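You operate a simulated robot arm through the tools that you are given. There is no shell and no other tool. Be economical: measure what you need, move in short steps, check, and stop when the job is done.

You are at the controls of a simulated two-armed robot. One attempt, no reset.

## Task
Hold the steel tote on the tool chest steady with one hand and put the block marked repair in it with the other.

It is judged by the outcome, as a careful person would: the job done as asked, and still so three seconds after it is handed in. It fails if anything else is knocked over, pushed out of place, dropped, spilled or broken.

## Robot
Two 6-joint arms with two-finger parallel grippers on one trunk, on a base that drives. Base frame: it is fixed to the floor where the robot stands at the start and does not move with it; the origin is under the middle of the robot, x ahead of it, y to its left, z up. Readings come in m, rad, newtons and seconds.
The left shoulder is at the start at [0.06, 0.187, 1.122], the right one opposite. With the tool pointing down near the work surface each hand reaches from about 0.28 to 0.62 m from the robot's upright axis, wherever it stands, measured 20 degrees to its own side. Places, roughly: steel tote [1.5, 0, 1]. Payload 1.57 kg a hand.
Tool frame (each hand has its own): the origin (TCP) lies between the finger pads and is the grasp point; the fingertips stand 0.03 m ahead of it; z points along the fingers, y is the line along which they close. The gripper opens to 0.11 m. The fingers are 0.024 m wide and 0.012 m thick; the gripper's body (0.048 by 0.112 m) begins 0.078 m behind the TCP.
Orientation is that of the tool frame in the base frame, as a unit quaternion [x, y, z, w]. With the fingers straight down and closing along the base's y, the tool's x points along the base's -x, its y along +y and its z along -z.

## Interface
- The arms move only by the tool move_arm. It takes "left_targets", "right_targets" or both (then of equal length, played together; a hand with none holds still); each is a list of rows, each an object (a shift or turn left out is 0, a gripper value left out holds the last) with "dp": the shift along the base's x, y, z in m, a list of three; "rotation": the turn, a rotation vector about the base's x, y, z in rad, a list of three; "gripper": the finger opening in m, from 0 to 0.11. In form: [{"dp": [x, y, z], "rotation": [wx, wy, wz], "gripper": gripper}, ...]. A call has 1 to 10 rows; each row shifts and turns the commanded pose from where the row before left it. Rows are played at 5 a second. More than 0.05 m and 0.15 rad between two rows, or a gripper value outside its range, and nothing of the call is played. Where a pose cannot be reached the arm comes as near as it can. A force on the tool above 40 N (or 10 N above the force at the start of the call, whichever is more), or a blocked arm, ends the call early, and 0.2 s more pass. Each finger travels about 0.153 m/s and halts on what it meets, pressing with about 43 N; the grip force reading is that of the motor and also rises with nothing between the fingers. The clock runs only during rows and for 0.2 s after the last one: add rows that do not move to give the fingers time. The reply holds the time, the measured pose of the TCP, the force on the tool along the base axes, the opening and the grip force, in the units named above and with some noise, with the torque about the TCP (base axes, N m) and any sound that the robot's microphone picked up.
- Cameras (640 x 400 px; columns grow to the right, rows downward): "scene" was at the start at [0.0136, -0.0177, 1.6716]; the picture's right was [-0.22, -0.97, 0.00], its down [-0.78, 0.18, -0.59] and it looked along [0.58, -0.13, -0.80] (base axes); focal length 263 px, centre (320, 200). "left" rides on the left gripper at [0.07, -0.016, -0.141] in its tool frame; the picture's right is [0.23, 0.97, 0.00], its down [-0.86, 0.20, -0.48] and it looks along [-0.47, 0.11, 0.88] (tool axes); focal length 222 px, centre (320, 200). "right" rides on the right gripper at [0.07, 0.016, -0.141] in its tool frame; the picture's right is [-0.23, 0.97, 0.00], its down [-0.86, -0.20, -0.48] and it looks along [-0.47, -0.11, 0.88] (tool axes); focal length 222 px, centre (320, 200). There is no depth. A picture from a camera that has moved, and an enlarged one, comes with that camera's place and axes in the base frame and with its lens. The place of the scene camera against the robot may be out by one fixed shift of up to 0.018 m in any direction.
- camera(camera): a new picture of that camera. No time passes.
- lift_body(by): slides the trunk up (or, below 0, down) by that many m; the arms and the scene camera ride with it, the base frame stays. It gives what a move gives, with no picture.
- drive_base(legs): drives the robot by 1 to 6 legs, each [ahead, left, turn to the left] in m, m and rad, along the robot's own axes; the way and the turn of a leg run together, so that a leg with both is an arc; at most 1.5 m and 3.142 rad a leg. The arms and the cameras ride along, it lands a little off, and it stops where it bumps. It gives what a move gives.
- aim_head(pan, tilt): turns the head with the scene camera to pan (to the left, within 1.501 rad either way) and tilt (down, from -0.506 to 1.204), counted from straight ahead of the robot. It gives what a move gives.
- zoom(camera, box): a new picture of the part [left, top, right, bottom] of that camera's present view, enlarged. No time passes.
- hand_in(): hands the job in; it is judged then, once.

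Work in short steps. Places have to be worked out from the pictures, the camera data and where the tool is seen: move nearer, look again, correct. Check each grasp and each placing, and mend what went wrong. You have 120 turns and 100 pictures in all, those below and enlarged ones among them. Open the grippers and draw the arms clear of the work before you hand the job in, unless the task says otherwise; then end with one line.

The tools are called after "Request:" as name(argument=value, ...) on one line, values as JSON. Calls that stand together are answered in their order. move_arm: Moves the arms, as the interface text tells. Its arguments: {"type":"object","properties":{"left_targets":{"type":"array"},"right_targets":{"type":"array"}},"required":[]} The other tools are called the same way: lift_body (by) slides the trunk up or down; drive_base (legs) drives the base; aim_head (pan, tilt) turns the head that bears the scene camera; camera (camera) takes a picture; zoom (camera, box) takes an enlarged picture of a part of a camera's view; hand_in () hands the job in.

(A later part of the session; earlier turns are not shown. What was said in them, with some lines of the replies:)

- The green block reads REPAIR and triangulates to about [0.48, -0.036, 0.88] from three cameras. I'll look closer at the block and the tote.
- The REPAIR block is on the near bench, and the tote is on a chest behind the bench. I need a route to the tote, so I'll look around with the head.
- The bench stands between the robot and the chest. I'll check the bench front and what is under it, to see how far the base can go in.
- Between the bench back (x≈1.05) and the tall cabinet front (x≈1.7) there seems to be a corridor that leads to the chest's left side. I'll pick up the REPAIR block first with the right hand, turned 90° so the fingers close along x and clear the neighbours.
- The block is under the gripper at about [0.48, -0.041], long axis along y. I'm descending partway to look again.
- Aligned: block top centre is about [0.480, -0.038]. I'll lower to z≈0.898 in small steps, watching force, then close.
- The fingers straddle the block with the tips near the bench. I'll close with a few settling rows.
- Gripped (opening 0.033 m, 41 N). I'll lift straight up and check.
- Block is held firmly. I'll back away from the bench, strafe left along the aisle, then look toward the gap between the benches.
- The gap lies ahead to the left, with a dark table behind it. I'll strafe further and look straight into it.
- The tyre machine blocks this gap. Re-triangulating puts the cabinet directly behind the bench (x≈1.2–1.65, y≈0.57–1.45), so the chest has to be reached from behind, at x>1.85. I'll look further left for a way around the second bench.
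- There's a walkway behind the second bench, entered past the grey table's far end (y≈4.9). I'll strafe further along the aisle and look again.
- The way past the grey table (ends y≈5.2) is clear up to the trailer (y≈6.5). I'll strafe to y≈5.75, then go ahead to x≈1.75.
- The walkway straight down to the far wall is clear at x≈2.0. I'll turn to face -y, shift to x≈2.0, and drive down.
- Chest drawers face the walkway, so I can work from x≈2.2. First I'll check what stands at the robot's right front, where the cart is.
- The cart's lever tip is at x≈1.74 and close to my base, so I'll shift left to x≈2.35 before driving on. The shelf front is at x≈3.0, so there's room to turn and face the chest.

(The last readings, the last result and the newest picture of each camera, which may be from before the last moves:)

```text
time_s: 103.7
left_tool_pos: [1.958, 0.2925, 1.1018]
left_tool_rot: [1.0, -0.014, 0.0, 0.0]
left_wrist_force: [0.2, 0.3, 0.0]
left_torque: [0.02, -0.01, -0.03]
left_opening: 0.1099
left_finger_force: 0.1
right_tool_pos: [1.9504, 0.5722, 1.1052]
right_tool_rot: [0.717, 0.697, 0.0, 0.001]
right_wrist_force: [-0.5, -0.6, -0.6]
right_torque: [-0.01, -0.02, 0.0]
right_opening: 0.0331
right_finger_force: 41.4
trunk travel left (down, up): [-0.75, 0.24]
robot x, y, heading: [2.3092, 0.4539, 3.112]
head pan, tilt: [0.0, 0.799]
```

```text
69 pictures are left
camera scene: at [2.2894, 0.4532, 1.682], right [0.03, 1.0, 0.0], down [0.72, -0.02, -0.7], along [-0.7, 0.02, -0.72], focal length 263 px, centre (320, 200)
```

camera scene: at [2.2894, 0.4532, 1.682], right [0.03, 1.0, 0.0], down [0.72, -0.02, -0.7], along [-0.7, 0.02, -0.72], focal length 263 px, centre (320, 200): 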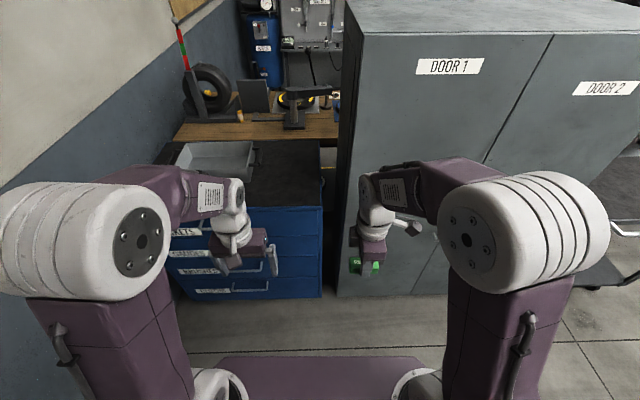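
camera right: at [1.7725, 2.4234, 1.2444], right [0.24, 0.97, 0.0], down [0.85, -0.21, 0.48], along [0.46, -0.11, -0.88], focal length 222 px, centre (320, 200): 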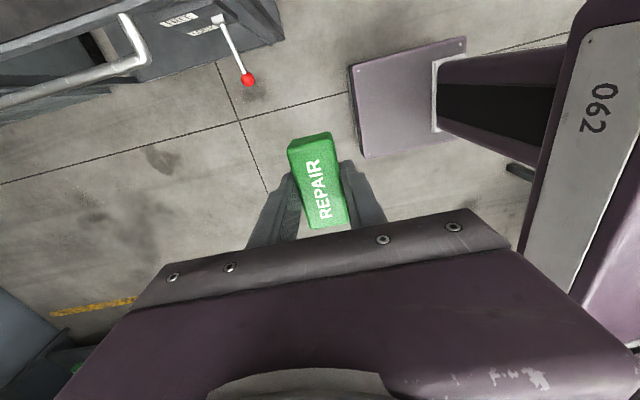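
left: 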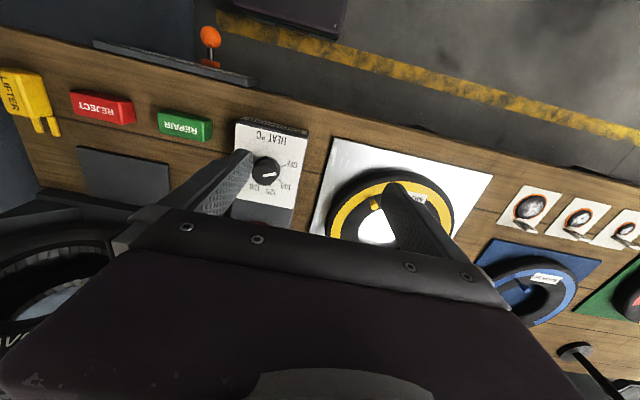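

Triangulating from both sides: chest top z≈0.96, its drawer face x≈1.63, and the tote around [1.37, 0.04, 1.0]. I'll raise the trunk 0.12 for clearance, then strafe left to line up.

Request:
lift_body(by=0.12)

Request:
drive_base(legs=[[0, 0.35, 0.025], [0.2, 0, 0]])

Request:
camera(camera="scene")

Request:
camera(camera="left")

```text
time_s: 105.2
left_tool_pos: [1.9576, 0.2925, 1.2201]
left_tool_rot: [1.0, -0.015, 0.0, 0.0]
left_wrist_force: [0.1, 0.4, 0.0]
left_torque: [-0.02, -0.01, 0.0]
left_opening: 0.1101
left_finger_force: 0.0
right_tool_pos: [1.9519, 0.5728, 1.2232]
right_tool_rot: [0.718, 0.696, 0.0, 0.001]
right_wrist_force: [0.3, -0.1, -0.4]
right_torque: [0.01, -0.04, 0.0]
right_opening: 0.0332
right_finger_force: 41.2
trunk travel left (down, up): [-0.87, 0.12]
robot x, y, heading: [2.3089, 0.4538, 3.109]
head pan, tilt: [0.0, 0.799]
```

```text
time_s: 108.6
left_tool_pos: [1.7643, -0.0651, 1.2218]
left_tool_rot: [1.0, 0.0, -0.001, 0.001]
left_wrist_force: [0.7, 0.8, -0.5]
left_torque: [0.0, 0.06, 0.06]
left_opening: 0.1101
left_finger_force: 0.1
right_tool_pos: [1.7505, 0.215, 1.2251]
right_tool_rot: [0.707, 0.707, -0.002, -0.002]
right_wrist_force: [0.2, 0.4, -1.0]
right_torque: [0.02, 0.04, 0.03]
right_opening: 0.0328
right_finger_force: 41.1
trunk travel left (down, up): [-0.87, 0.12]
robot x, y, heading: [2.1073, 0.1017, 3.143]
head pan, tilt: [0.0, 0.799]
```

```text
68 pictures are left
camera scene: at [2.0941, 0.1048, 1.8021], right [0.0, 1.0, 0.0], down [0.71, 0.0, -0.7], along [-0.7, 0.0, -0.71], focal length 263 px, centre (320, 200)
```

scene: 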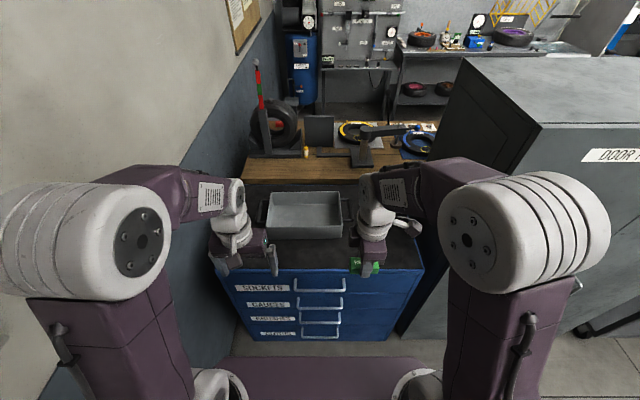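

```text
67 pictures are left
camera left: at [1.8344, -0.0496, 1.3641], right [0.23, -0.97, 0.0], down [-0.85, -0.2, 0.48], along [-0.47, -0.11, -0.88], focal length 222 px, centre (320, 200)
```

left: 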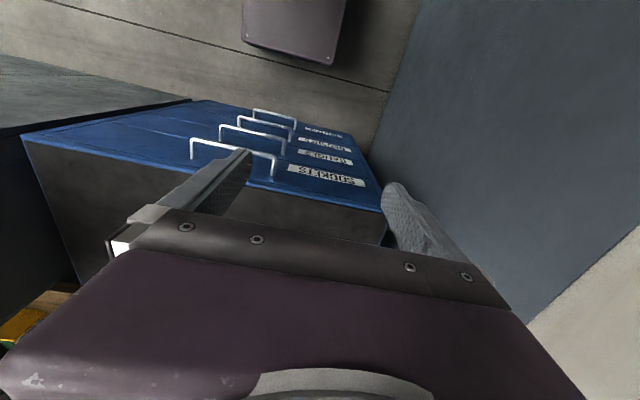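

The tote is in view between the hands. I'll drive 0.15 m closer, then zoom on the tote.

Request:
drive_base(legs=[[0.15, 0, 0]])

Request:
aim_head(pan=0.0, tilt=0.95)

Request:
zoom(camera="scene", box=[200, 80, 440, 230])

Request:
camera(camera="right")

Request:
camera(camera="left")

```text
time_s: 110.0
left_tool_pos: [1.6143, -0.066, 1.2219]
left_tool_rot: [1.0, -0.001, -0.001, 0.0]
left_wrist_force: [0.5, -0.8, 0.3]
left_torque: [0.02, 0.05, 0.05]
left_opening: 0.1097
left_finger_force: 0.0
right_tool_pos: [1.6003, 0.2144, 1.2252]
right_tool_rot: [0.707, 0.707, -0.001, -0.001]
right_wrist_force: [-0.4, -0.6, -0.9]
right_torque: [0.01, 0.02, 0.02]
right_opening: 0.0329
right_finger_force: 40.4
trunk travel left (down, up): [-0.87, 0.12]
robot x, y, heading: [1.9566, 0.1044, 3.149]
head pan, tilt: [0.0, 0.799]
```

```text
time_s: 110.7
left_tool_pos: [1.6112, -0.066, 1.2214]
left_tool_rot: [1.0, 0.0, 0.0, 0.0]
left_wrist_force: [-0.2, -0.6, -0.3]
left_torque: [-0.02, -0.01, 0.04]
left_opening: 0.1099
left_finger_force: 0.2
right_tool_pos: [1.5968, 0.2145, 1.224]
right_tool_rot: [0.708, 0.707, 0.0, 0.0]
right_wrist_force: [0.7, 0.3, -1.5]
right_torque: [0.01, -0.02, -0.02]
right_opening: 0.0331
right_finger_force: 40.9
trunk travel left (down, up): [-0.87, 0.12]
robot x, y, heading: [1.9562, 0.104, 3.138]
head pan, tilt: [0.0, 0.949]
```

```text
2.67 times, centred on (320, 155) of scene
camera zoom: at [1.9462, 0.1041, 1.7906], right [0.0, 1.0, 0.0], down [0.81, 0.0, -0.58], along [-0.58, 0.0, -0.81], focal length 702 px, centre (320, 320)
```

zoom: 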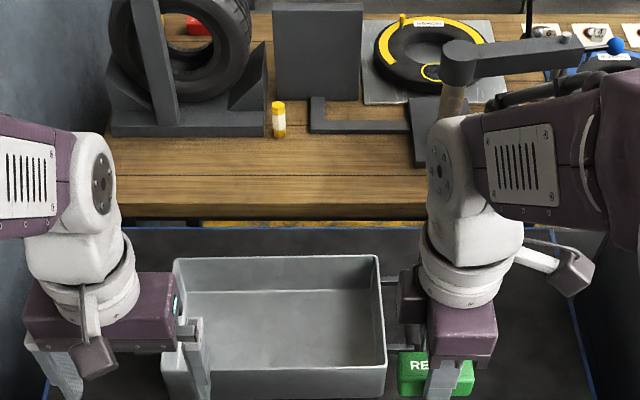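

```text
65 pictures are left
camera right: at [1.6141, 0.2845, 1.3645], right [0.97, -0.23, 0.0], down [-0.2, -0.86, 0.48], along [-0.11, -0.47, -0.88], focal length 222 px, centre (320, 200)
```

right: 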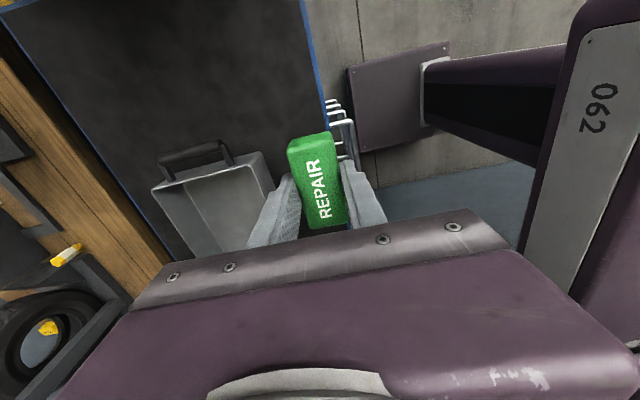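

```text
64 pictures are left
camera left: at [1.6801, -0.0501, 1.3632], right [0.23, -0.97, 0.0], down [-0.86, -0.2, 0.48], along [-0.47, -0.11, -0.88], focal length 222 px, centre (320, 200)
```

left: 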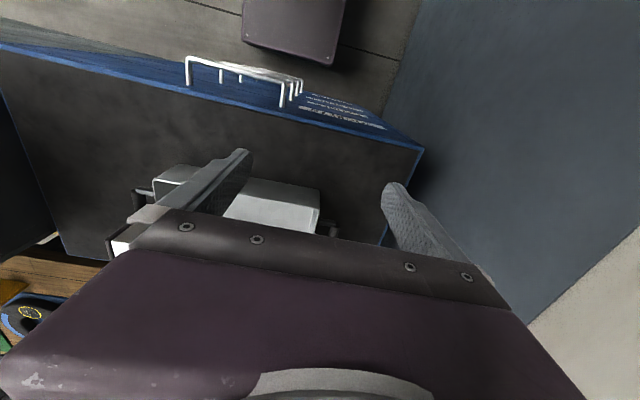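

Tote rim: x≈1.32–1.50, y≈-0.09–0.19, z≈1.05. The left hand will clamp the near long wall (x≈1.50), so I'll yaw it -90° above that wall and look.

Request:
move_arm(left_targets=[{"dp": [-0.011, 0.004, 0], "rotation": [0, 0, -0.1428]}, {"dp": [-0.011, 0.004, 0], "rotation": [0, 0, -0.1428]}, {"dp": [-0.011, 0.004, 0], "rotation": [0, 0, -0.1428]}, {"dp": [-0.011, 0.004, 0], "rotation": [0, 0, -0.1428]}, {"dp": [-0.011, 0.004, 0], "rotation": [0, 0, -0.1428]}, {"dp": [-0.011, 0.004, 0], "rotation": [0, 0, -0.1428]}, {"dp": [-0.011, 0.004, 0], "rotation": [0, 0, -0.1428]}, {"dp": [-0.011, 0.004, 0], "rotation": [0, 0, -0.1428]}, {"dp": [-0.011, 0.004, 0], "rotation": [0, 0, -0.1428]}, {"dp": [-0.011, 0.004, 0], "rotation": [0, 0, -0.1428]}])

Request:
move_arm(left_targets=[{"rotation": [0, 0, -0.1428], "gripper": 0.06}, {}, {}])

Request:
camera(camera="left")

Request:
zoom(camera="scene", box=[220, 130, 420, 255])

```text
time_s: 112.9
left_tool_pos: [1.5003, -0.0251, 1.2212]
left_tool_rot: [0.755, -0.656, 0.0, 0.0]
left_wrist_force: [0.5, 0.4, -0.5]
left_torque: [-0.01, 0.02, -0.01]
left_opening: 0.1099
left_finger_force: 0.0
right_tool_pos: [1.5969, 0.2137, 1.2245]
right_tool_rot: [0.707, 0.707, 0.0, 0.001]
right_wrist_force: [0.2, -0.6, -0.6]
right_torque: [0.0, 0.01, 0.04]
right_opening: 0.033
right_finger_force: 41.1
trunk travel left (down, up): [-0.87, 0.12]
robot x, y, heading: [1.9559, 0.1037, 3.139]
head pan, tilt: [0.0, 0.949]
```

```text
time_s: 113.7
left_tool_pos: [1.5008, -0.0262, 1.2198]
left_tool_rot: [-0.707, 0.708, 0.0, 0.001]
left_wrist_force: [-0.8, -0.3, -1.3]
left_torque: [-0.04, -0.03, 0.0]
left_opening: 0.0599
left_finger_force: 0.1
right_tool_pos: [1.5983, 0.2153, 1.2248]
right_tool_rot: [0.707, 0.707, 0.0, 0.0]
right_wrist_force: [0.2, 0.1, -0.8]
right_torque: [0.0, 0.04, 0.01]
right_opening: 0.033
right_finger_force: 40.9
trunk travel left (down, up): [-0.87, 0.12]
robot x, y, heading: [1.9536, 0.1046, 3.144]
head pan, tilt: [0.0, 0.949]
```

```text
63 pictures are left
camera left: at [1.5164, -0.096, 1.363], right [-0.97, -0.23, 0.0], down [-0.2, 0.86, 0.48], along [-0.11, 0.47, -0.88], focal length 222 px, centre (320, 200)
```

left: 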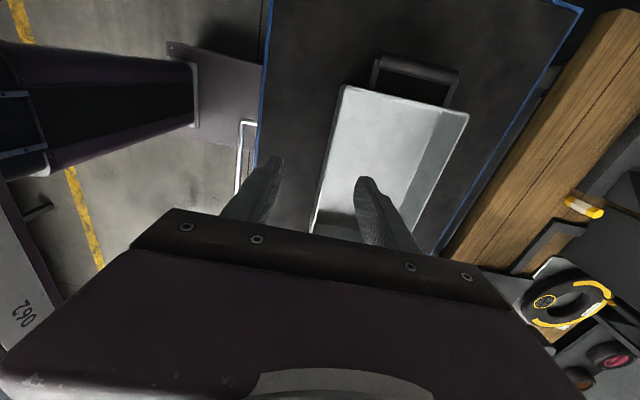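

```text
3.20 times, centred on (320, 192) of scene
camera zoom: at [1.9459, 0.1041, 1.7905], right [0.0, 1.0, 0.0], down [0.81, 0.0, -0.58], along [-0.58, 0.0, -0.81], focal length 842 px, centre (320, 224)
```

zoom: 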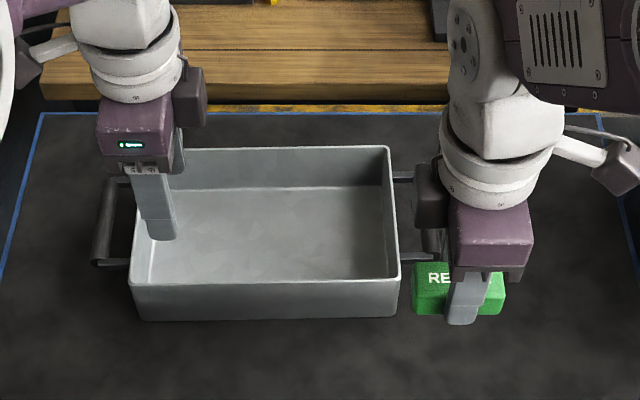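

From the hand camera, the near wall rim is at x≈1.478. I'll shift left hand to that x, lower until the tips are just above the rim, and check.

Request:
move_arm(left_targets=[{"dp": [-0.022, 0.0, -0.02]}, {"dp": [0, 0, -0.04]}, {"dp": [0, 0, -0.045]}, {}])

Request:
camera(camera="left")

Request:
zoom(camera="scene", box=[220, 140, 340, 240])

```text
time_s: 114.7
left_tool_pos: [1.4795, -0.0272, 1.1147]
left_tool_rot: [0.707, -0.707, 0.001, 0.001]
left_wrist_force: [-0.4, -0.5, -1.0]
left_torque: [0.02, 0.01, 0.01]
left_opening: 0.0602
left_finger_force: 0.1
right_tool_pos: [1.5972, 0.215, 1.2247]
right_tool_rot: [0.707, 0.707, 0.0, 0.0]
right_wrist_force: [0.5, 0.1, -1.3]
right_torque: [0.02, 0.01, 0.01]
right_opening: 0.0328
right_finger_force: 41.2
trunk travel left (down, up): [-0.87, 0.12]
robot x, y, heading: [1.9542, 0.1037, 3.143]
head pan, tilt: [0.0, 0.949]
```

```text
61 pictures are left
camera left: at [1.4947, -0.0963, 1.2576], right [-0.97, -0.23, 0.0], down [-0.2, 0.86, 0.48], along [-0.11, 0.47, -0.88], focal length 222 px, centre (320, 200)
```

left: 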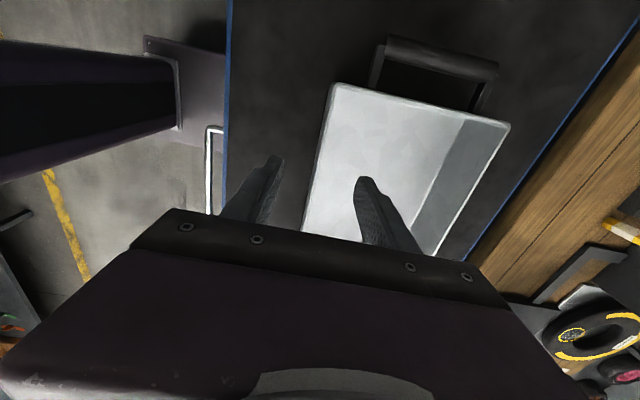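

```text
4.00 times, centred on (280, 190) of scene
camera zoom: at [1.9457, 0.1042, 1.7905], right [0.0, 1.0, 0.0], down [0.81, 0.0, -0.58], along [-0.58, 0.0, -0.81], focal length 1052 px, centre (480, 240)
```

zoom: 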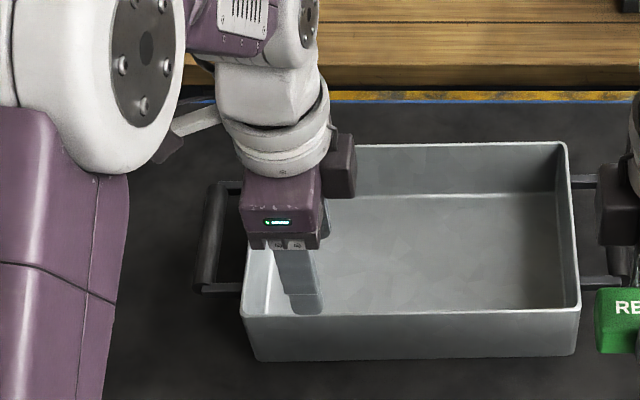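

The rim lies midway between the fingers (x≈1.480). I'll lower to straddle the wall by about 3 cm.

Request:
move_arm(left_targets=[{"dp": [0, 0, -0.02]}, {"dp": [0, 0, -0.02]}, {"dp": [0, 0, -0.015]}, {}])

Request:
camera(camera="left")

Request:
zoom(camera="scene", box=[220, 140, 340, 240])

```text
time_s: 115.7
left_tool_pos: [1.4794, -0.0263, 1.0616]
left_tool_rot: [-0.707, 0.707, -0.001, 0.0]
left_wrist_force: [0.6, 0.8, 0.0]
left_torque: [-0.01, -0.04, 0.03]
left_opening: 0.0601
left_finger_force: 0.0
right_tool_pos: [1.5972, 0.2152, 1.225]
right_tool_rot: [0.707, 0.707, 0.0, 0.0]
right_wrist_force: [-0.3, 0.1, -0.2]
right_torque: [0.01, -0.01, -0.01]
right_opening: 0.0333
right_finger_force: 41.0
trunk travel left (down, up): [-0.87, 0.12]
robot x, y, heading: [1.953, 0.1007, 3.141]
head pan, tilt: [0.0, 0.949]
```

```text
59 pictures are left
camera left: at [1.4949, -0.096, 1.2029], right [-0.97, -0.23, 0.0], down [-0.2, 0.86, 0.48], along [-0.11, 0.47, -0.88], focal length 222 px, centre (320, 200)
```

left: 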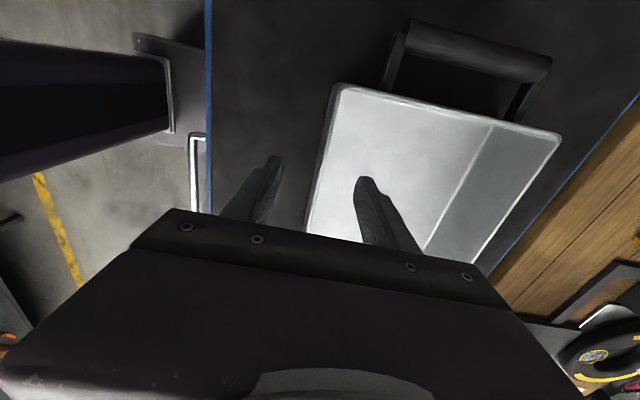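

```text
4.00 times, centred on (280, 190) of scene
camera zoom: at [1.946, 0.1041, 1.7905], right [0.0, 1.0, 0.0], down [0.81, 0.0, -0.58], along [-0.58, 0.0, -0.81], focal length 1052 px, centre (480, 240)
```

zoom: 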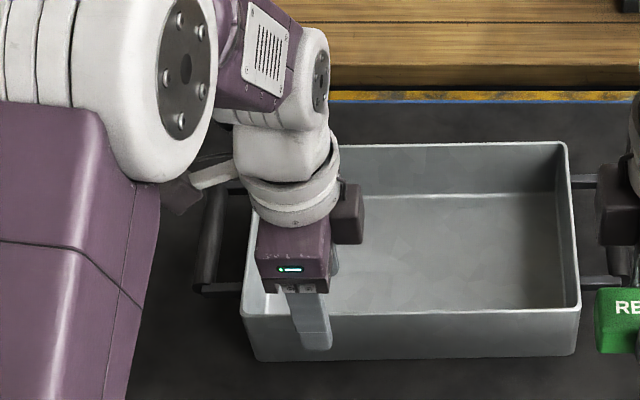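

The fingers are centred on the wall, but the tips are only about level with the rim (z≈1.03). I'll lower 3 cm more.

Request:
move_arm(left_targets=[{"dp": [0, 0, -0.01]}, {"dp": [0, 0, -0.01]}, {"dp": [0, 0, -0.01]}, {}])

Request:
camera(camera="left")

Request:
zoom(camera="scene", box=[220, 140, 340, 240])

```text
time_s: 116.7
left_tool_pos: [1.4781, -0.0262, 1.0307]
left_tool_rot: [-0.707, 0.707, 0.0, 0.001]
left_wrist_force: [-0.2, -1.1, -0.4]
left_torque: [0.01, 0.0, -0.02]
left_opening: 0.06
left_finger_force: 0.1
right_tool_pos: [1.5968, 0.2144, 1.2242]
right_tool_rot: [0.708, 0.706, 0.001, 0.0]
right_wrist_force: [-0.5, 0.2, -0.5]
right_torque: [0.0, 0.01, 0.02]
right_opening: 0.033
right_finger_force: 41.5
trunk travel left (down, up): [-0.87, 0.12]
robot x, y, heading: [1.9548, 0.1042, 3.14]
head pan, tilt: [0.0, 0.949]
```

```text
57 pictures are left
camera left: at [1.4941, -0.0963, 1.1732], right [-0.97, -0.23, 0.0], down [-0.2, 0.86, 0.48], along [-0.11, 0.47, -0.88], focal length 222 px, centre (320, 200)
```

left: 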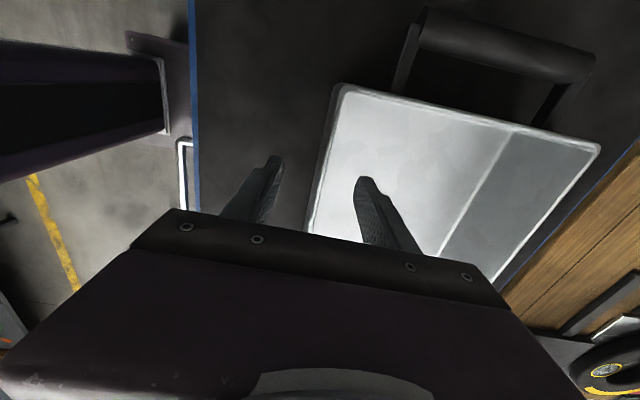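

```text
4.00 times, centred on (280, 190) of scene
camera zoom: at [1.9459, 0.1042, 1.7905], right [0.0, 1.0, 0.0], down [0.81, 0.0, -0.58], along [-0.58, 0.0, -0.81], focal length 1052 px, centre (480, 240)
```

zoom: 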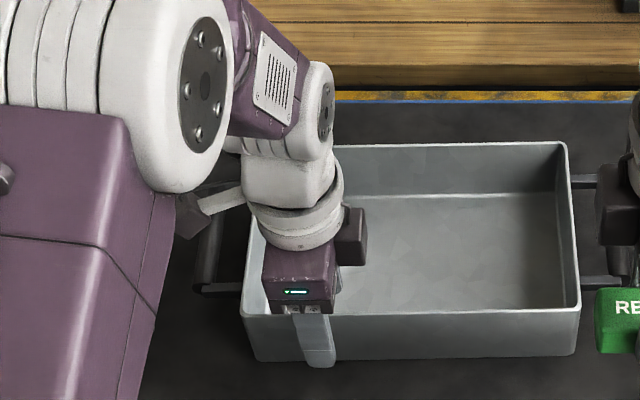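

Straddled and centred. Closing the left gripper on the wall.

Request:
move_arm(left_targets=[{"gripper": 0.03}, {"gripper": 0.015}, {"gripper": 0.0}, {"gripper": 0.0}, {"gripper": 0.0}])

Request:
camera(camera="scene")

Request:
camera(camera="left")

```text
time_s: 117.9
left_tool_pos: [1.4793, -0.0258, 1.0309]
left_tool_rot: [-0.707, 0.707, 0.0, 0.0]
left_wrist_force: [-1.4, -0.4, -0.2]
left_torque: [0.2, 0.04, 0.59]
left_opening: 0.0042
left_finger_force: 24.7
right_tool_pos: [1.5972, 0.2136, 1.2242]
right_tool_rot: [0.707, 0.707, -0.001, -0.001]
right_wrist_force: [-0.3, -0.7, -1.3]
right_torque: [-0.03, -0.01, -0.01]
right_opening: 0.0329
right_finger_force: 41.4
trunk travel left (down, up): [-0.87, 0.12]
robot x, y, heading: [1.9546, 0.1051, 3.147]
head pan, tilt: [0.0, 0.949]
```

```text
55 pictures are left
camera scene: at [1.9457, 0.1041, 1.7905], right [0.0, 1.0, 0.0], down [0.81, 0.0, -0.58], along [-0.58, 0.0, -0.81], focal length 263 px, centre (320, 200)
```

scene: 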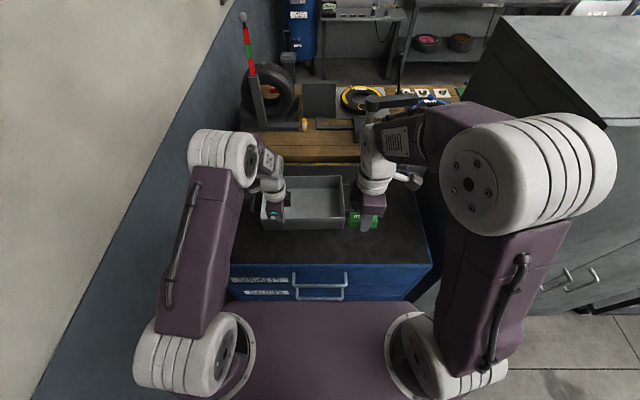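

```text
54 pictures are left
camera left: at [1.4941, -0.0964, 1.1732], right [-0.97, -0.23, 0.0], down [-0.2, 0.85, 0.48], along [-0.11, 0.47, -0.88], focal length 222 px, centre (320, 200)
```

left: 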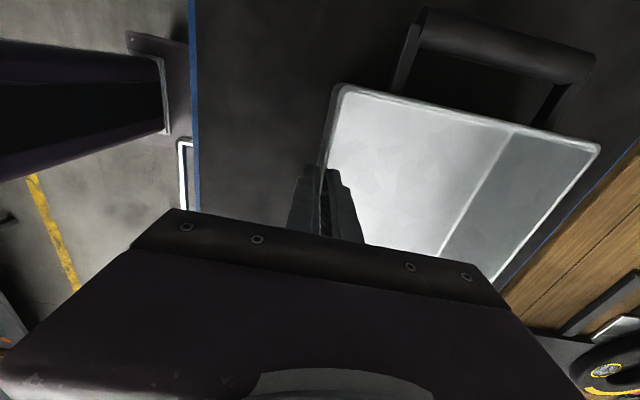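

The tote wall is clamped (4 mm, tote hasn't shifted). I'll bring the right hand with the block over the tote at about [1.40, 0.12].

Request:
move_arm(right_targets=[{"dp": [-0.04, -0.015, 0]}, {"dp": [-0.04, -0.02, 0]}, {"dp": [-0.04, -0.02, 0]}, {"dp": [-0.04, -0.02, 0]}, {"dp": [-0.037, -0.02, 0]}, {"dp": [0, 0, -0.04]}, {"dp": [0, 0, -0.04]}, {}])

Request:
camera(camera="right")

Request:
zoom(camera="scene", box=[220, 120, 420, 245])

```text
time_s: 119.7
left_tool_pos: [1.4789, -0.0267, 1.0298]
left_tool_rot: [-0.707, 0.707, 0.001, -0.001]
left_wrist_force: [2.0, -2.5, -0.6]
left_torque: [-0.28, -0.02, 0.57]
left_opening: 0.0041
left_finger_force: 24.4
right_tool_pos: [1.4007, 0.1185, 1.1455]
right_tool_rot: [0.707, 0.707, 0.0, 0.0]
right_wrist_force: [-0.3, -0.1, -0.6]
right_torque: [0.0, 0.01, 0.0]
right_opening: 0.033
right_finger_force: 41.5
trunk travel left (down, up): [-0.87, 0.12]
robot x, y, heading: [1.9553, 0.105, 3.142]
head pan, tilt: [0.0, 0.949]
```

```text
53 pictures are left
camera right: at [1.4177, 0.1881, 1.2841], right [0.97, -0.23, 0.0], down [-0.2, -0.86, 0.48], along [-0.11, -0.47, -0.88], focal length 222 px, centre (320, 200)
```

right: 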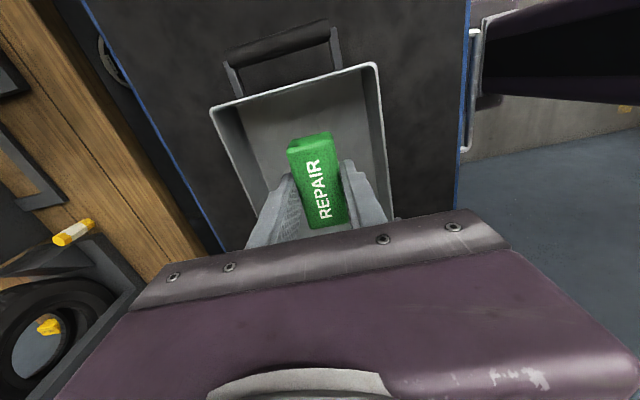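

```text
3.20 times, centred on (320, 182) of scene
camera zoom: at [1.9461, 0.1033, 1.7905], right [0.0, 1.0, 0.0], down [0.81, 0.0, -0.58], along [-0.58, 0.0, -0.81], focal length 842 px, centre (320, 256)
```

zoom: 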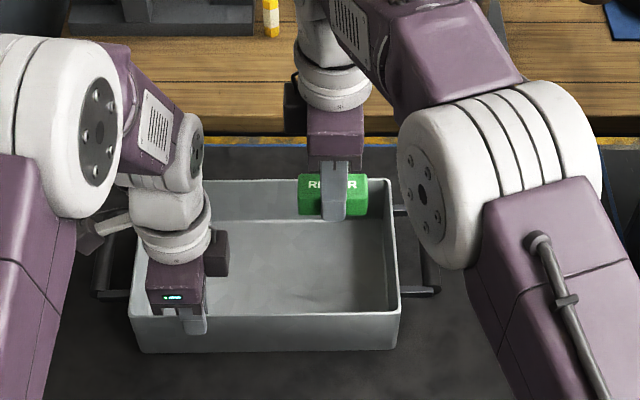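

The block is over the tote interior. I'll lower most of the way, then look again before setting down.

Request:
move_arm(right_targets=[{"dp": [0, -0.012, -0.03]}, {"dp": [0, 0, -0.04]}, {"dp": [0, 0, -0.04]}, {"dp": [0, 0, -0.02]}, {}])

Request:
camera(camera="right")

Request:
zoom(camera="scene", box=[220, 120, 420, 245])

```text
time_s: 120.9
left_tool_pos: [1.4791, -0.0274, 1.0302]
left_tool_rot: [0.708, -0.707, 0.0, 0.0]
left_wrist_force: [1.5, -3.1, 0.1]
left_torque: [-0.08, -0.04, 0.56]
left_opening: 0.004
left_finger_force: 24.9
right_tool_pos: [1.4007, 0.1066, 1.0131]
right_tool_rot: [0.707, 0.707, 0.0, 0.0]
right_wrist_force: [-1.2, -1.2, -0.4]
right_torque: [-0.01, 0.03, 0.01]
right_opening: 0.0329
right_finger_force: 41.1
trunk travel left (down, up): [-0.87, 0.12]
robot x, y, heading: [1.9561, 0.1026, 3.142]
head pan, tilt: [0.0, 0.949]
```

```text
51 pictures are left
camera right: at [1.4172, 0.1765, 1.1537], right [0.97, -0.23, 0.0], down [-0.2, -0.86, 0.48], along [-0.11, -0.47, -0.88], focal length 222 px, centre (320, 200)
```

right: 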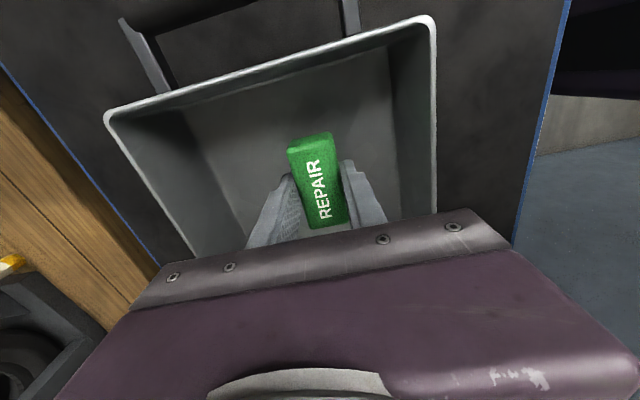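

```text
3.20 times, centred on (320, 182) of scene
camera zoom: at [1.946, 0.1032, 1.7905], right [0.0, 1.0, 0.0], down [0.81, 0.0, -0.58], along [-0.58, 0.0, -0.81], focal length 842 px, centre (320, 256)
```

zoom: 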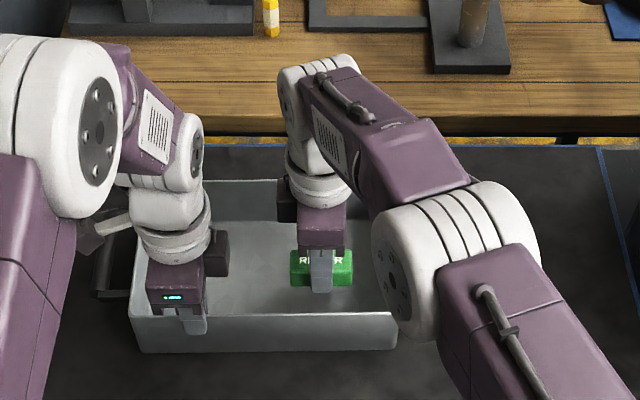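

The block is inside the walls. I'll lower in small steps and feel for the tote floor.

Request:
move_arm(right_targets=[{"dp": [0, 0, -0.006]}, {"dp": [0, 0, -0.006]}, {"dp": [0, 0, -0.005]}, {}])

Request:
camera(camera="right")

```text
time_s: 121.9
left_tool_pos: [1.4787, -0.0279, 1.0304]
left_tool_rot: [-0.707, 0.707, 0.0, 0.0]
left_wrist_force: [1.0, -3.3, -0.1]
left_torque: [-0.06, -0.04, 0.62]
left_opening: 0.0041
left_finger_force: 25.0
right_tool_pos: [1.4014, 0.1072, 0.9969]
right_tool_rot: [0.707, 0.707, 0.001, 0.0]
right_wrist_force: [0.0, 1.2, -0.8]
right_torque: [-0.03, 0.02, 0.01]
right_opening: 0.0327
right_finger_force: 40.8
trunk travel left (down, up): [-0.87, 0.12]
robot x, y, heading: [1.9588, 0.1063, 3.142]
head pan, tilt: [0.0, 0.949]
```

```text
49 pictures are left
camera right: at [1.417, 0.1769, 1.1368], right [0.97, -0.23, 0.0], down [-0.2, -0.86, 0.48], along [-0.11, -0.47, -0.88], focal length 222 px, centre (320, 200)
```

right: 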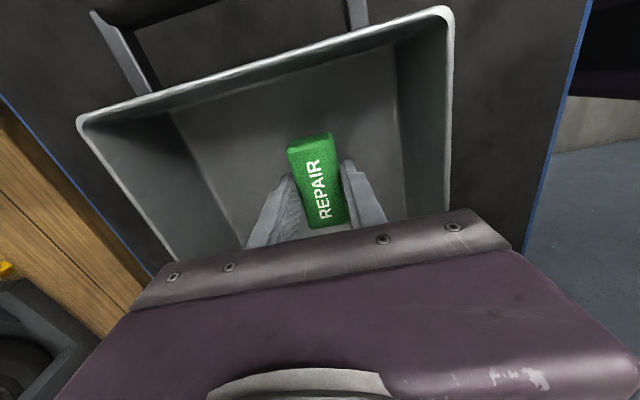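

No contact yet. I'll keep lowering in small steps.

Request:
move_arm(right_targets=[{"dp": [0, 0, -0.004]}, {"dp": [0, 0, -0.003]}, {"dp": [0, 0, -0.003]}, {}])

```text
time_s: 122.9
left_tool_pos: [1.4785, -0.0257, 1.0314]
left_tool_rot: [0.707, -0.707, 0.0, -0.001]
left_wrist_force: [1.5, -3.5, 0.3]
left_torque: [-0.13, -0.04, 0.62]
left_opening: 0.0041
left_finger_force: 24.9
right_tool_pos: [1.4008, 0.1074, 0.9869]
right_tool_rot: [0.708, 0.707, 0.0, 0.0]
right_wrist_force: [0.0, 0.0, -0.6]
right_torque: [-0.03, -0.01, 0.01]
right_opening: 0.0329
right_finger_force: 40.9
trunk travel left (down, up): [-0.87, 0.12]
robot x, y, heading: [1.9552, 0.1053, 3.141]
head pan, tilt: [0.0, 0.949]
```

Still free. I'll continue a little further.

Request:
move_arm(right_targets=[{"dp": [0, 0, -0.003]}, {"dp": [0, 0, -0.003]}, {"dp": [0, 0, -0.003]}, {}])

Request:
zoom(camera="scene", box=[270, 150, 370, 230])

```text
time_s: 123.9
left_tool_pos: [1.4792, -0.0258, 1.0311]
left_tool_rot: [0.707, -0.707, 0.0, 0.0]
left_wrist_force: [1.3, -2.8, 0.2]
left_torque: [-0.09, -0.05, 0.6]
left_opening: 0.0039
left_finger_force: 25.1
right_tool_pos: [1.402, 0.1081, 0.9785]
right_tool_rot: [0.707, 0.707, -0.001, 0.0]
right_wrist_force: [0.3, -0.7, 0.2]
right_torque: [-0.03, -0.04, 0.02]
right_opening: 0.0329
right_finger_force: 40.9
trunk travel left (down, up): [-0.87, 0.12]
robot x, y, heading: [1.9592, 0.104, 3.141]
head pan, tilt: [0.0, 0.949]
```

```text
5.00 times, centred on (320, 190) of scene
camera zoom: at [1.946, 0.1032, 1.7905], right [0.0, 1.0, 0.0], down [0.81, 0.0, -0.58], along [-0.58, 0.0, -0.81], focal length 1315 px, centre (320, 250)
```

zoom: 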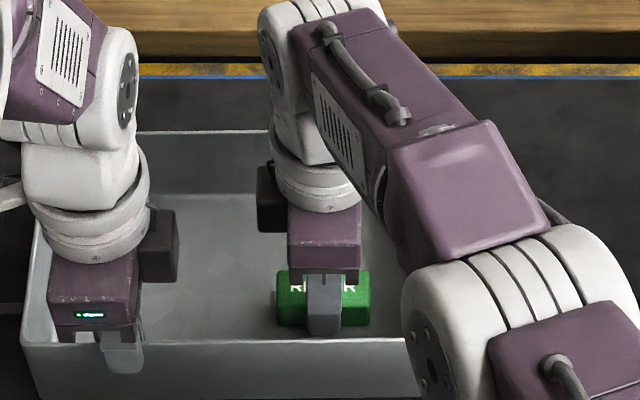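

The block's shadow is closing in. A few more millimetres to contact.

Request:
move_arm(right_targets=[{"dp": [0, 0, -0.003]}, {"dp": [0, 0, -0.003]}, {"dp": [0, 0, -0.002]}, {}])

Request:
camera(camera="right")

```text
time_s: 124.9
left_tool_pos: [1.4797, -0.0277, 1.0317]
left_tool_rot: [-0.707, 0.707, 0.001, 0.0]
left_wrist_force: [-5.9, 0.5, -1.2]
left_torque: [0.47, 0.09, 0.61]
left_opening: 0.0041
left_finger_force: 24.8
right_tool_pos: [1.4041, 0.1074, 0.974]
right_tool_rot: [0.707, 0.707, -0.004, -0.002]
right_wrist_force: [-6.6, -1.0, 36.8]
right_torque: [-0.01, -0.07, 0.02]
right_opening: 0.0331
right_finger_force: 40.4
right hand out of reach, approached as far as the arm can: row 1
trunk travel left (down, up): [-0.87, 0.12]
robot x, y, heading: [1.9592, 0.1064, 3.143]
head pan, tilt: [0.0, 0.949]
```

```text
47 pictures are left
camera right: at [1.4208, 0.1781, 1.1139], right [0.97, -0.23, -0.01], down [-0.2, -0.85, 0.48], along [-0.12, -0.47, -0.88], focal length 222 px, centre (320, 200)
```

right: 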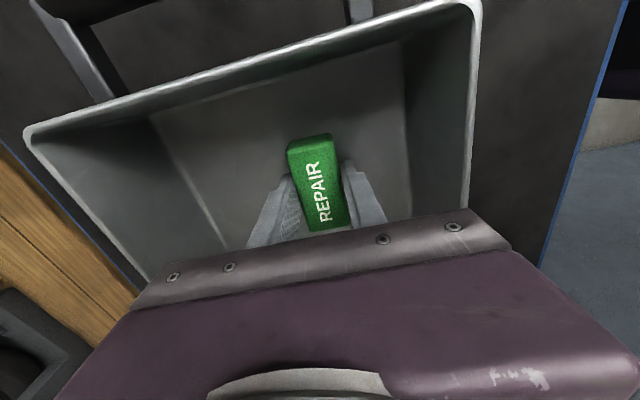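

Force of 37 N upward on the tool: the block is on the tote floor. I'll back off 3 mm to relieve the pressure.

Request:
move_arm(right_targets=[{"dp": [0, 0, 0.004]}, {}])

Request:
zoom(camera="scene", box=[270, 150, 370, 230])

```text
time_s: 125.5
left_tool_pos: [1.4795, -0.0265, 1.0313]
left_tool_rot: [-0.706, 0.708, 0.001, 0.0]
left_wrist_force: [-2.2, -0.3, 6.8]
left_torque: [0.36, -0.01, 0.6]
left_opening: 0.0041
left_finger_force: 24.8
right_tool_pos: [1.4054, 0.1098, 0.974]
right_tool_rot: [0.707, 0.707, 0.001, 0.0]
right_wrist_force: [-2.6, -1.1, 7.2]
right_torque: [-0.33, 0.19, -0.06]
right_opening: 0.0326
right_finger_force: 40.9
trunk travel left (down, up): [-0.87, 0.12]
robot x, y, heading: [1.9571, 0.107, 3.143]
head pan, tilt: [0.0, 0.949]
```

```text
5.00 times, centred on (320, 190) of scene
camera zoom: at [1.9473, 0.1036, 1.7904], right [0.0, 1.0, 0.0], down [0.81, 0.0, -0.58], along [-0.58, 0.0, -0.81], focal length 1315 px, centre (320, 250)
```

zoom: 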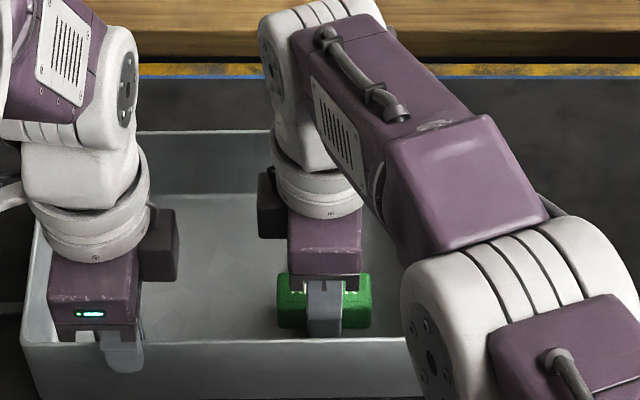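

The load is light now (7 N) and the block rests on the tote floor. I'll open the right gripper partly.

Request:
move_arm(right_targets=[{"gripper": 0.045}, {"gripper": 0.065}, {"gripper": 0.065}, {}])

Request:
camera(camera="right")

```text
time_s: 126.5
left_tool_pos: [1.4797, -0.0286, 1.0319]
left_tool_rot: [0.707, -0.707, 0.0, 0.001]
left_wrist_force: [-2.4, -3.3, 14.5]
left_torque: [-0.25, 0.0, 0.6]
left_opening: 0.0041
left_finger_force: 25.0
right_tool_pos: [1.405, 0.1082, 0.9757]
right_tool_rot: [0.707, 0.707, 0.0, 0.0]
right_wrist_force: [-0.1, 0.0, -0.8]
right_torque: [0.01, 0.0, 0.0]
right_opening: 0.0647
right_finger_force: 0.1
trunk travel left (down, up): [-0.87, 0.12]
robot x, y, heading: [1.9566, 0.1039, 3.142]
head pan, tilt: [0.0, 0.949]
```

```text
45 pictures are left
camera right: at [1.4211, 0.1784, 1.1157], right [0.97, -0.23, 0.0], down [-0.2, -0.86, 0.48], along [-0.11, -0.47, -0.88], focal length 222 px, centre (320, 200)
```

right: 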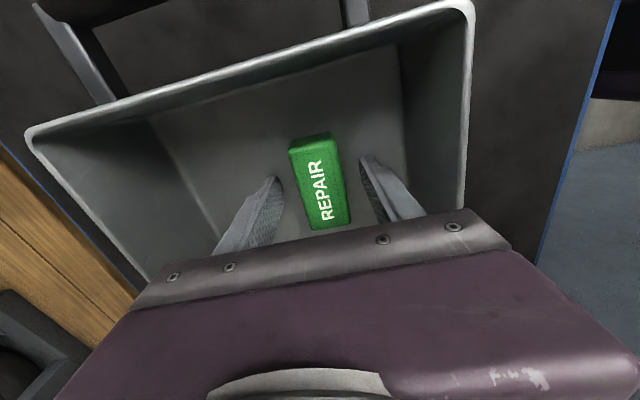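

Released; the block stands free in the tote. I'll raise the right hand straight up and draw it back while the left still holds.

Request:
move_arm(right_targets=[{"dp": [0, 0, 0.03]}, {"dp": [0, 0, 0.045]}, {"dp": [0, 0, 0.05]}, {"dp": [0, 0, 0.05]}, {"dp": [0, 0, 0.05]}, {"dp": [0.04, 0.02, 0]}, {"dp": [0.04, 0.03, 0]}, {"dp": [0.045, 0.03, 0]}, {"dp": [0.045, 0.02, 0]}, {}])

Request:
zoom(camera="scene", box=[220, 120, 420, 245])

Request:
camera(camera="left")

```text
refused: row 8 steps farther than a row can; nothing moved
```

```text
3.20 times, centred on (320, 182) of scene
camera zoom: at [1.9473, 0.1037, 1.7906], right [0.0, 1.0, 0.0], down [0.81, 0.0, -0.58], along [-0.58, 0.0, -0.81], focal length 842 px, centre (320, 256)
```

zoom: 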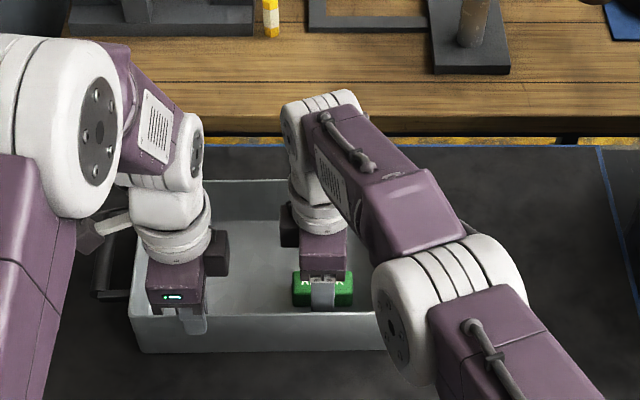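

```text
43 pictures are left
camera left: at [1.4949, -0.0967, 1.174], right [-0.97, -0.23, 0.0], down [-0.2, 0.86, 0.48], along [-0.11, 0.47, -0.88], focal length 222 px, centre (320, 200)
```

left: 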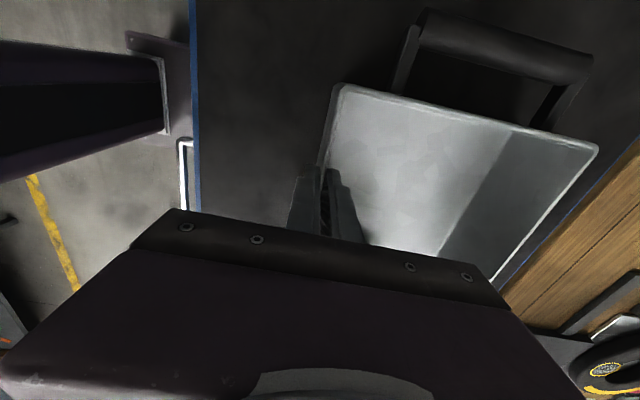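

One retreat row was too long and nothing moved. I'll resend it with shorter rows.

Request:
move_arm(right_targets=[{"dp": [0, 0, 0.03]}, {"dp": [0, 0, 0.045]}, {"dp": [0, 0, 0.048]}, {"dp": [0, 0, 0.048]}, {"dp": [0, 0, 0.048]}, {"dp": [0.035, 0.02, 0]}, {"dp": [0.04, 0.02, 0]}, {"dp": [0.04, 0.02, 0]}, {"dp": [0.04, 0.02, 0]}, {}])

Request:
zoom(camera="scene", box=[220, 120, 420, 245])

```text
time_s: 128.7
left_tool_pos: [1.4794, -0.0272, 1.0319]
left_tool_rot: [0.707, -0.707, 0.0, 0.0]
left_wrist_force: [-6.0, -3.3, 15.5]
left_torque: [-0.15, 0.03, 0.61]
left_opening: 0.0042
left_finger_force: 24.6
right_tool_pos: [1.5601, 0.1886, 1.1927]
right_tool_rot: [0.707, 0.707, -0.001, 0.0]
right_wrist_force: [0.4, 0.1, 0.2]
right_torque: [-0.01, 0.0, -0.01]
right_opening: 0.0646
right_finger_force: 0.0
trunk travel left (down, up): [-0.87, 0.12]
robot x, y, heading: [1.9581, 0.1001, 3.14]
head pan, tilt: [0.0, 0.949]
```

```text
3.20 times, centred on (320, 182) of scene
camera zoom: at [1.9469, 0.1036, 1.7906], right [0.0, 1.0, 0.0], down [0.81, 0.0, -0.58], along [-0.58, 0.0, -0.81], focal length 842 px, centre (320, 256)
```

zoom: 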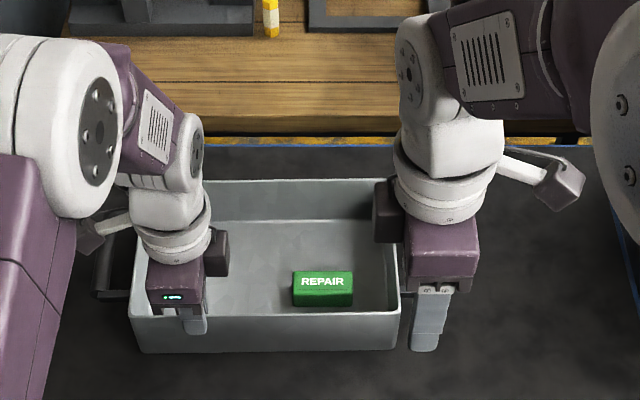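

REPAIR sits flat in the tote, which hasn't moved. Now I'll release the wall with the left hand, lift it straight up and draw it back.

Request:
move_arm(left_targets=[{"gripper": 0.02}, {"gripper": 0.04}, {"gripper": 0.055}, {}, {"dp": [0, 0, 0.04]}, {"dp": [0, 0, 0.045]}, {"dp": [0, 0, 0.045]}, {"dp": [0, 0, 0.045]}, {"dp": [0.04, 0, 0]}, {"dp": [0.04, -0.01, 0]}])

Request:
camera(camera="scene")

Request:
zoom(camera="scene", box=[220, 120, 420, 245])

```text
time_s: 130.9
left_tool_pos: [1.5612, -0.0371, 1.2067]
left_tool_rot: [0.707, -0.707, 0.0, 0.0]
left_wrist_force: [-0.7, 0.1, 0.4]
left_torque: [-0.01, 0.01, -0.02]
left_opening: 0.055
left_finger_force: 0.1
right_tool_pos: [1.5606, 0.1895, 1.1942]
right_tool_rot: [0.707, 0.707, -0.001, 0.0]
right_wrist_force: [-0.4, -0.3, -0.1]
right_torque: [-0.01, 0.01, -0.01]
right_opening: 0.065
right_finger_force: 0.1
trunk travel left (down, up): [-0.87, 0.12]
robot x, y, heading: [1.9591, 0.1057, 3.139]
head pan, tilt: [0.0, 0.949]
```

```text
41 pictures are left
camera scene: at [1.9489, 0.1035, 1.7905], right [0.0, 1.0, 0.0], down [0.81, 0.0, -0.58], along [-0.58, 0.0, -0.81], focal length 263 px, centre (320, 200)
```

scene: 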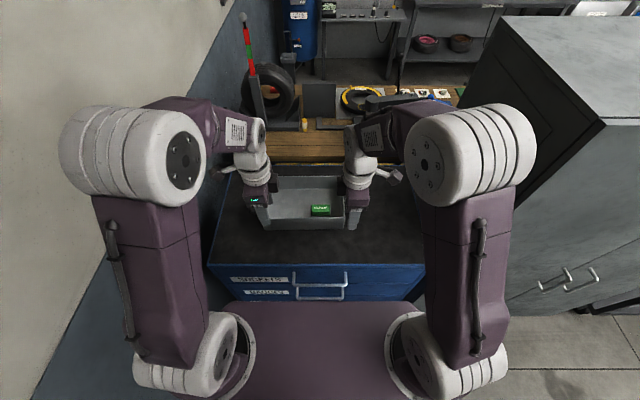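

```text
3.20 times, centred on (320, 182) of scene
camera zoom: at [1.9489, 0.1035, 1.7905], right [0.0, 1.0, 0.0], down [0.81, 0.0, -0.58], along [-0.58, 0.0, -0.81], focal length 842 px, centre (320, 256)
```

zoom: 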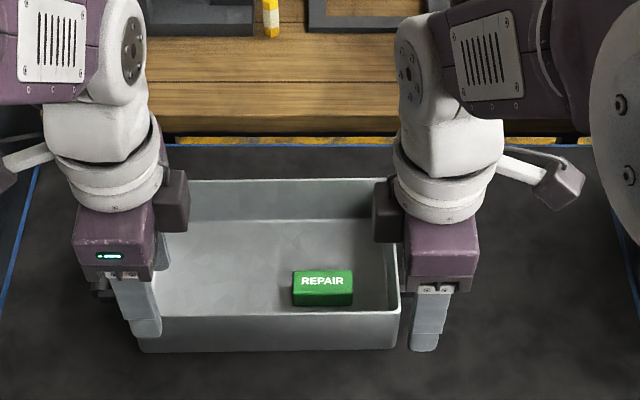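

The tote is undisturbed with the block flat inside, and both hands are open above it. I'll back the base away by 0.25 m to be well clear.

Request:
drive_base(legs=[[-0.25, 0, 0]])

Request:
camera(camera="scene")

```text
time_s: 132.7
left_tool_pos: [1.8063, -0.0346, 1.2044]
left_tool_rot: [-0.707, 0.708, -0.002, 0.0]
left_wrist_force: [-1.0, 0.3, -0.1]
left_torque: [0.03, 0.0, 0.02]
left_opening: 0.055
left_finger_force: 0.0
right_tool_pos: [1.8068, 0.1897, 1.1919]
right_tool_rot: [0.709, 0.706, 0.001, 0.001]
right_wrist_force: [0.0, -0.3, -0.3]
right_torque: [0.02, 0.01, 0.02]
right_opening: 0.0648
right_finger_force: 0.1
trunk travel left (down, up): [-0.87, 0.12]
robot x, y, heading: [2.2067, 0.1029, 3.143]
head pan, tilt: [0.0, 0.949]
```

```text
39 pictures are left
camera scene: at [2.1929, 0.1037, 1.7905], right [0.0, 1.0, 0.0], down [0.81, 0.0, -0.58], along [-0.58, 0.0, -0.81], focal length 263 px, centre (320, 200)
```

scene: 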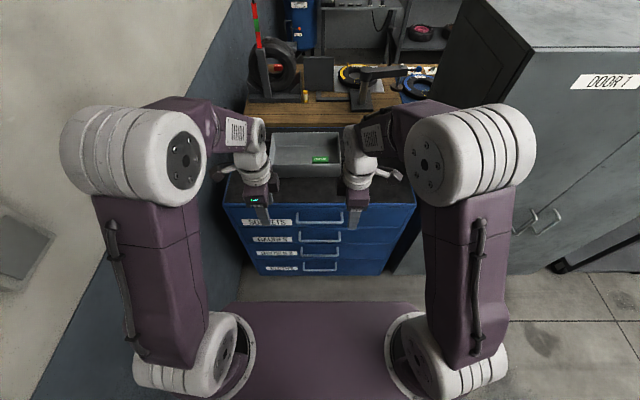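

Everything is in place: the block is in the tote, the hands are open and clear. Handing in.

Request:
hand_in()

```text
The job is handed in.
```

The block marked REPAIR is lying flat in the steel tote on the tool chest. The left hand held the tote's wall while the right hand set the block down, and both hands were then opened and drawn clear. I saw nothing else knocked or moved along the way.
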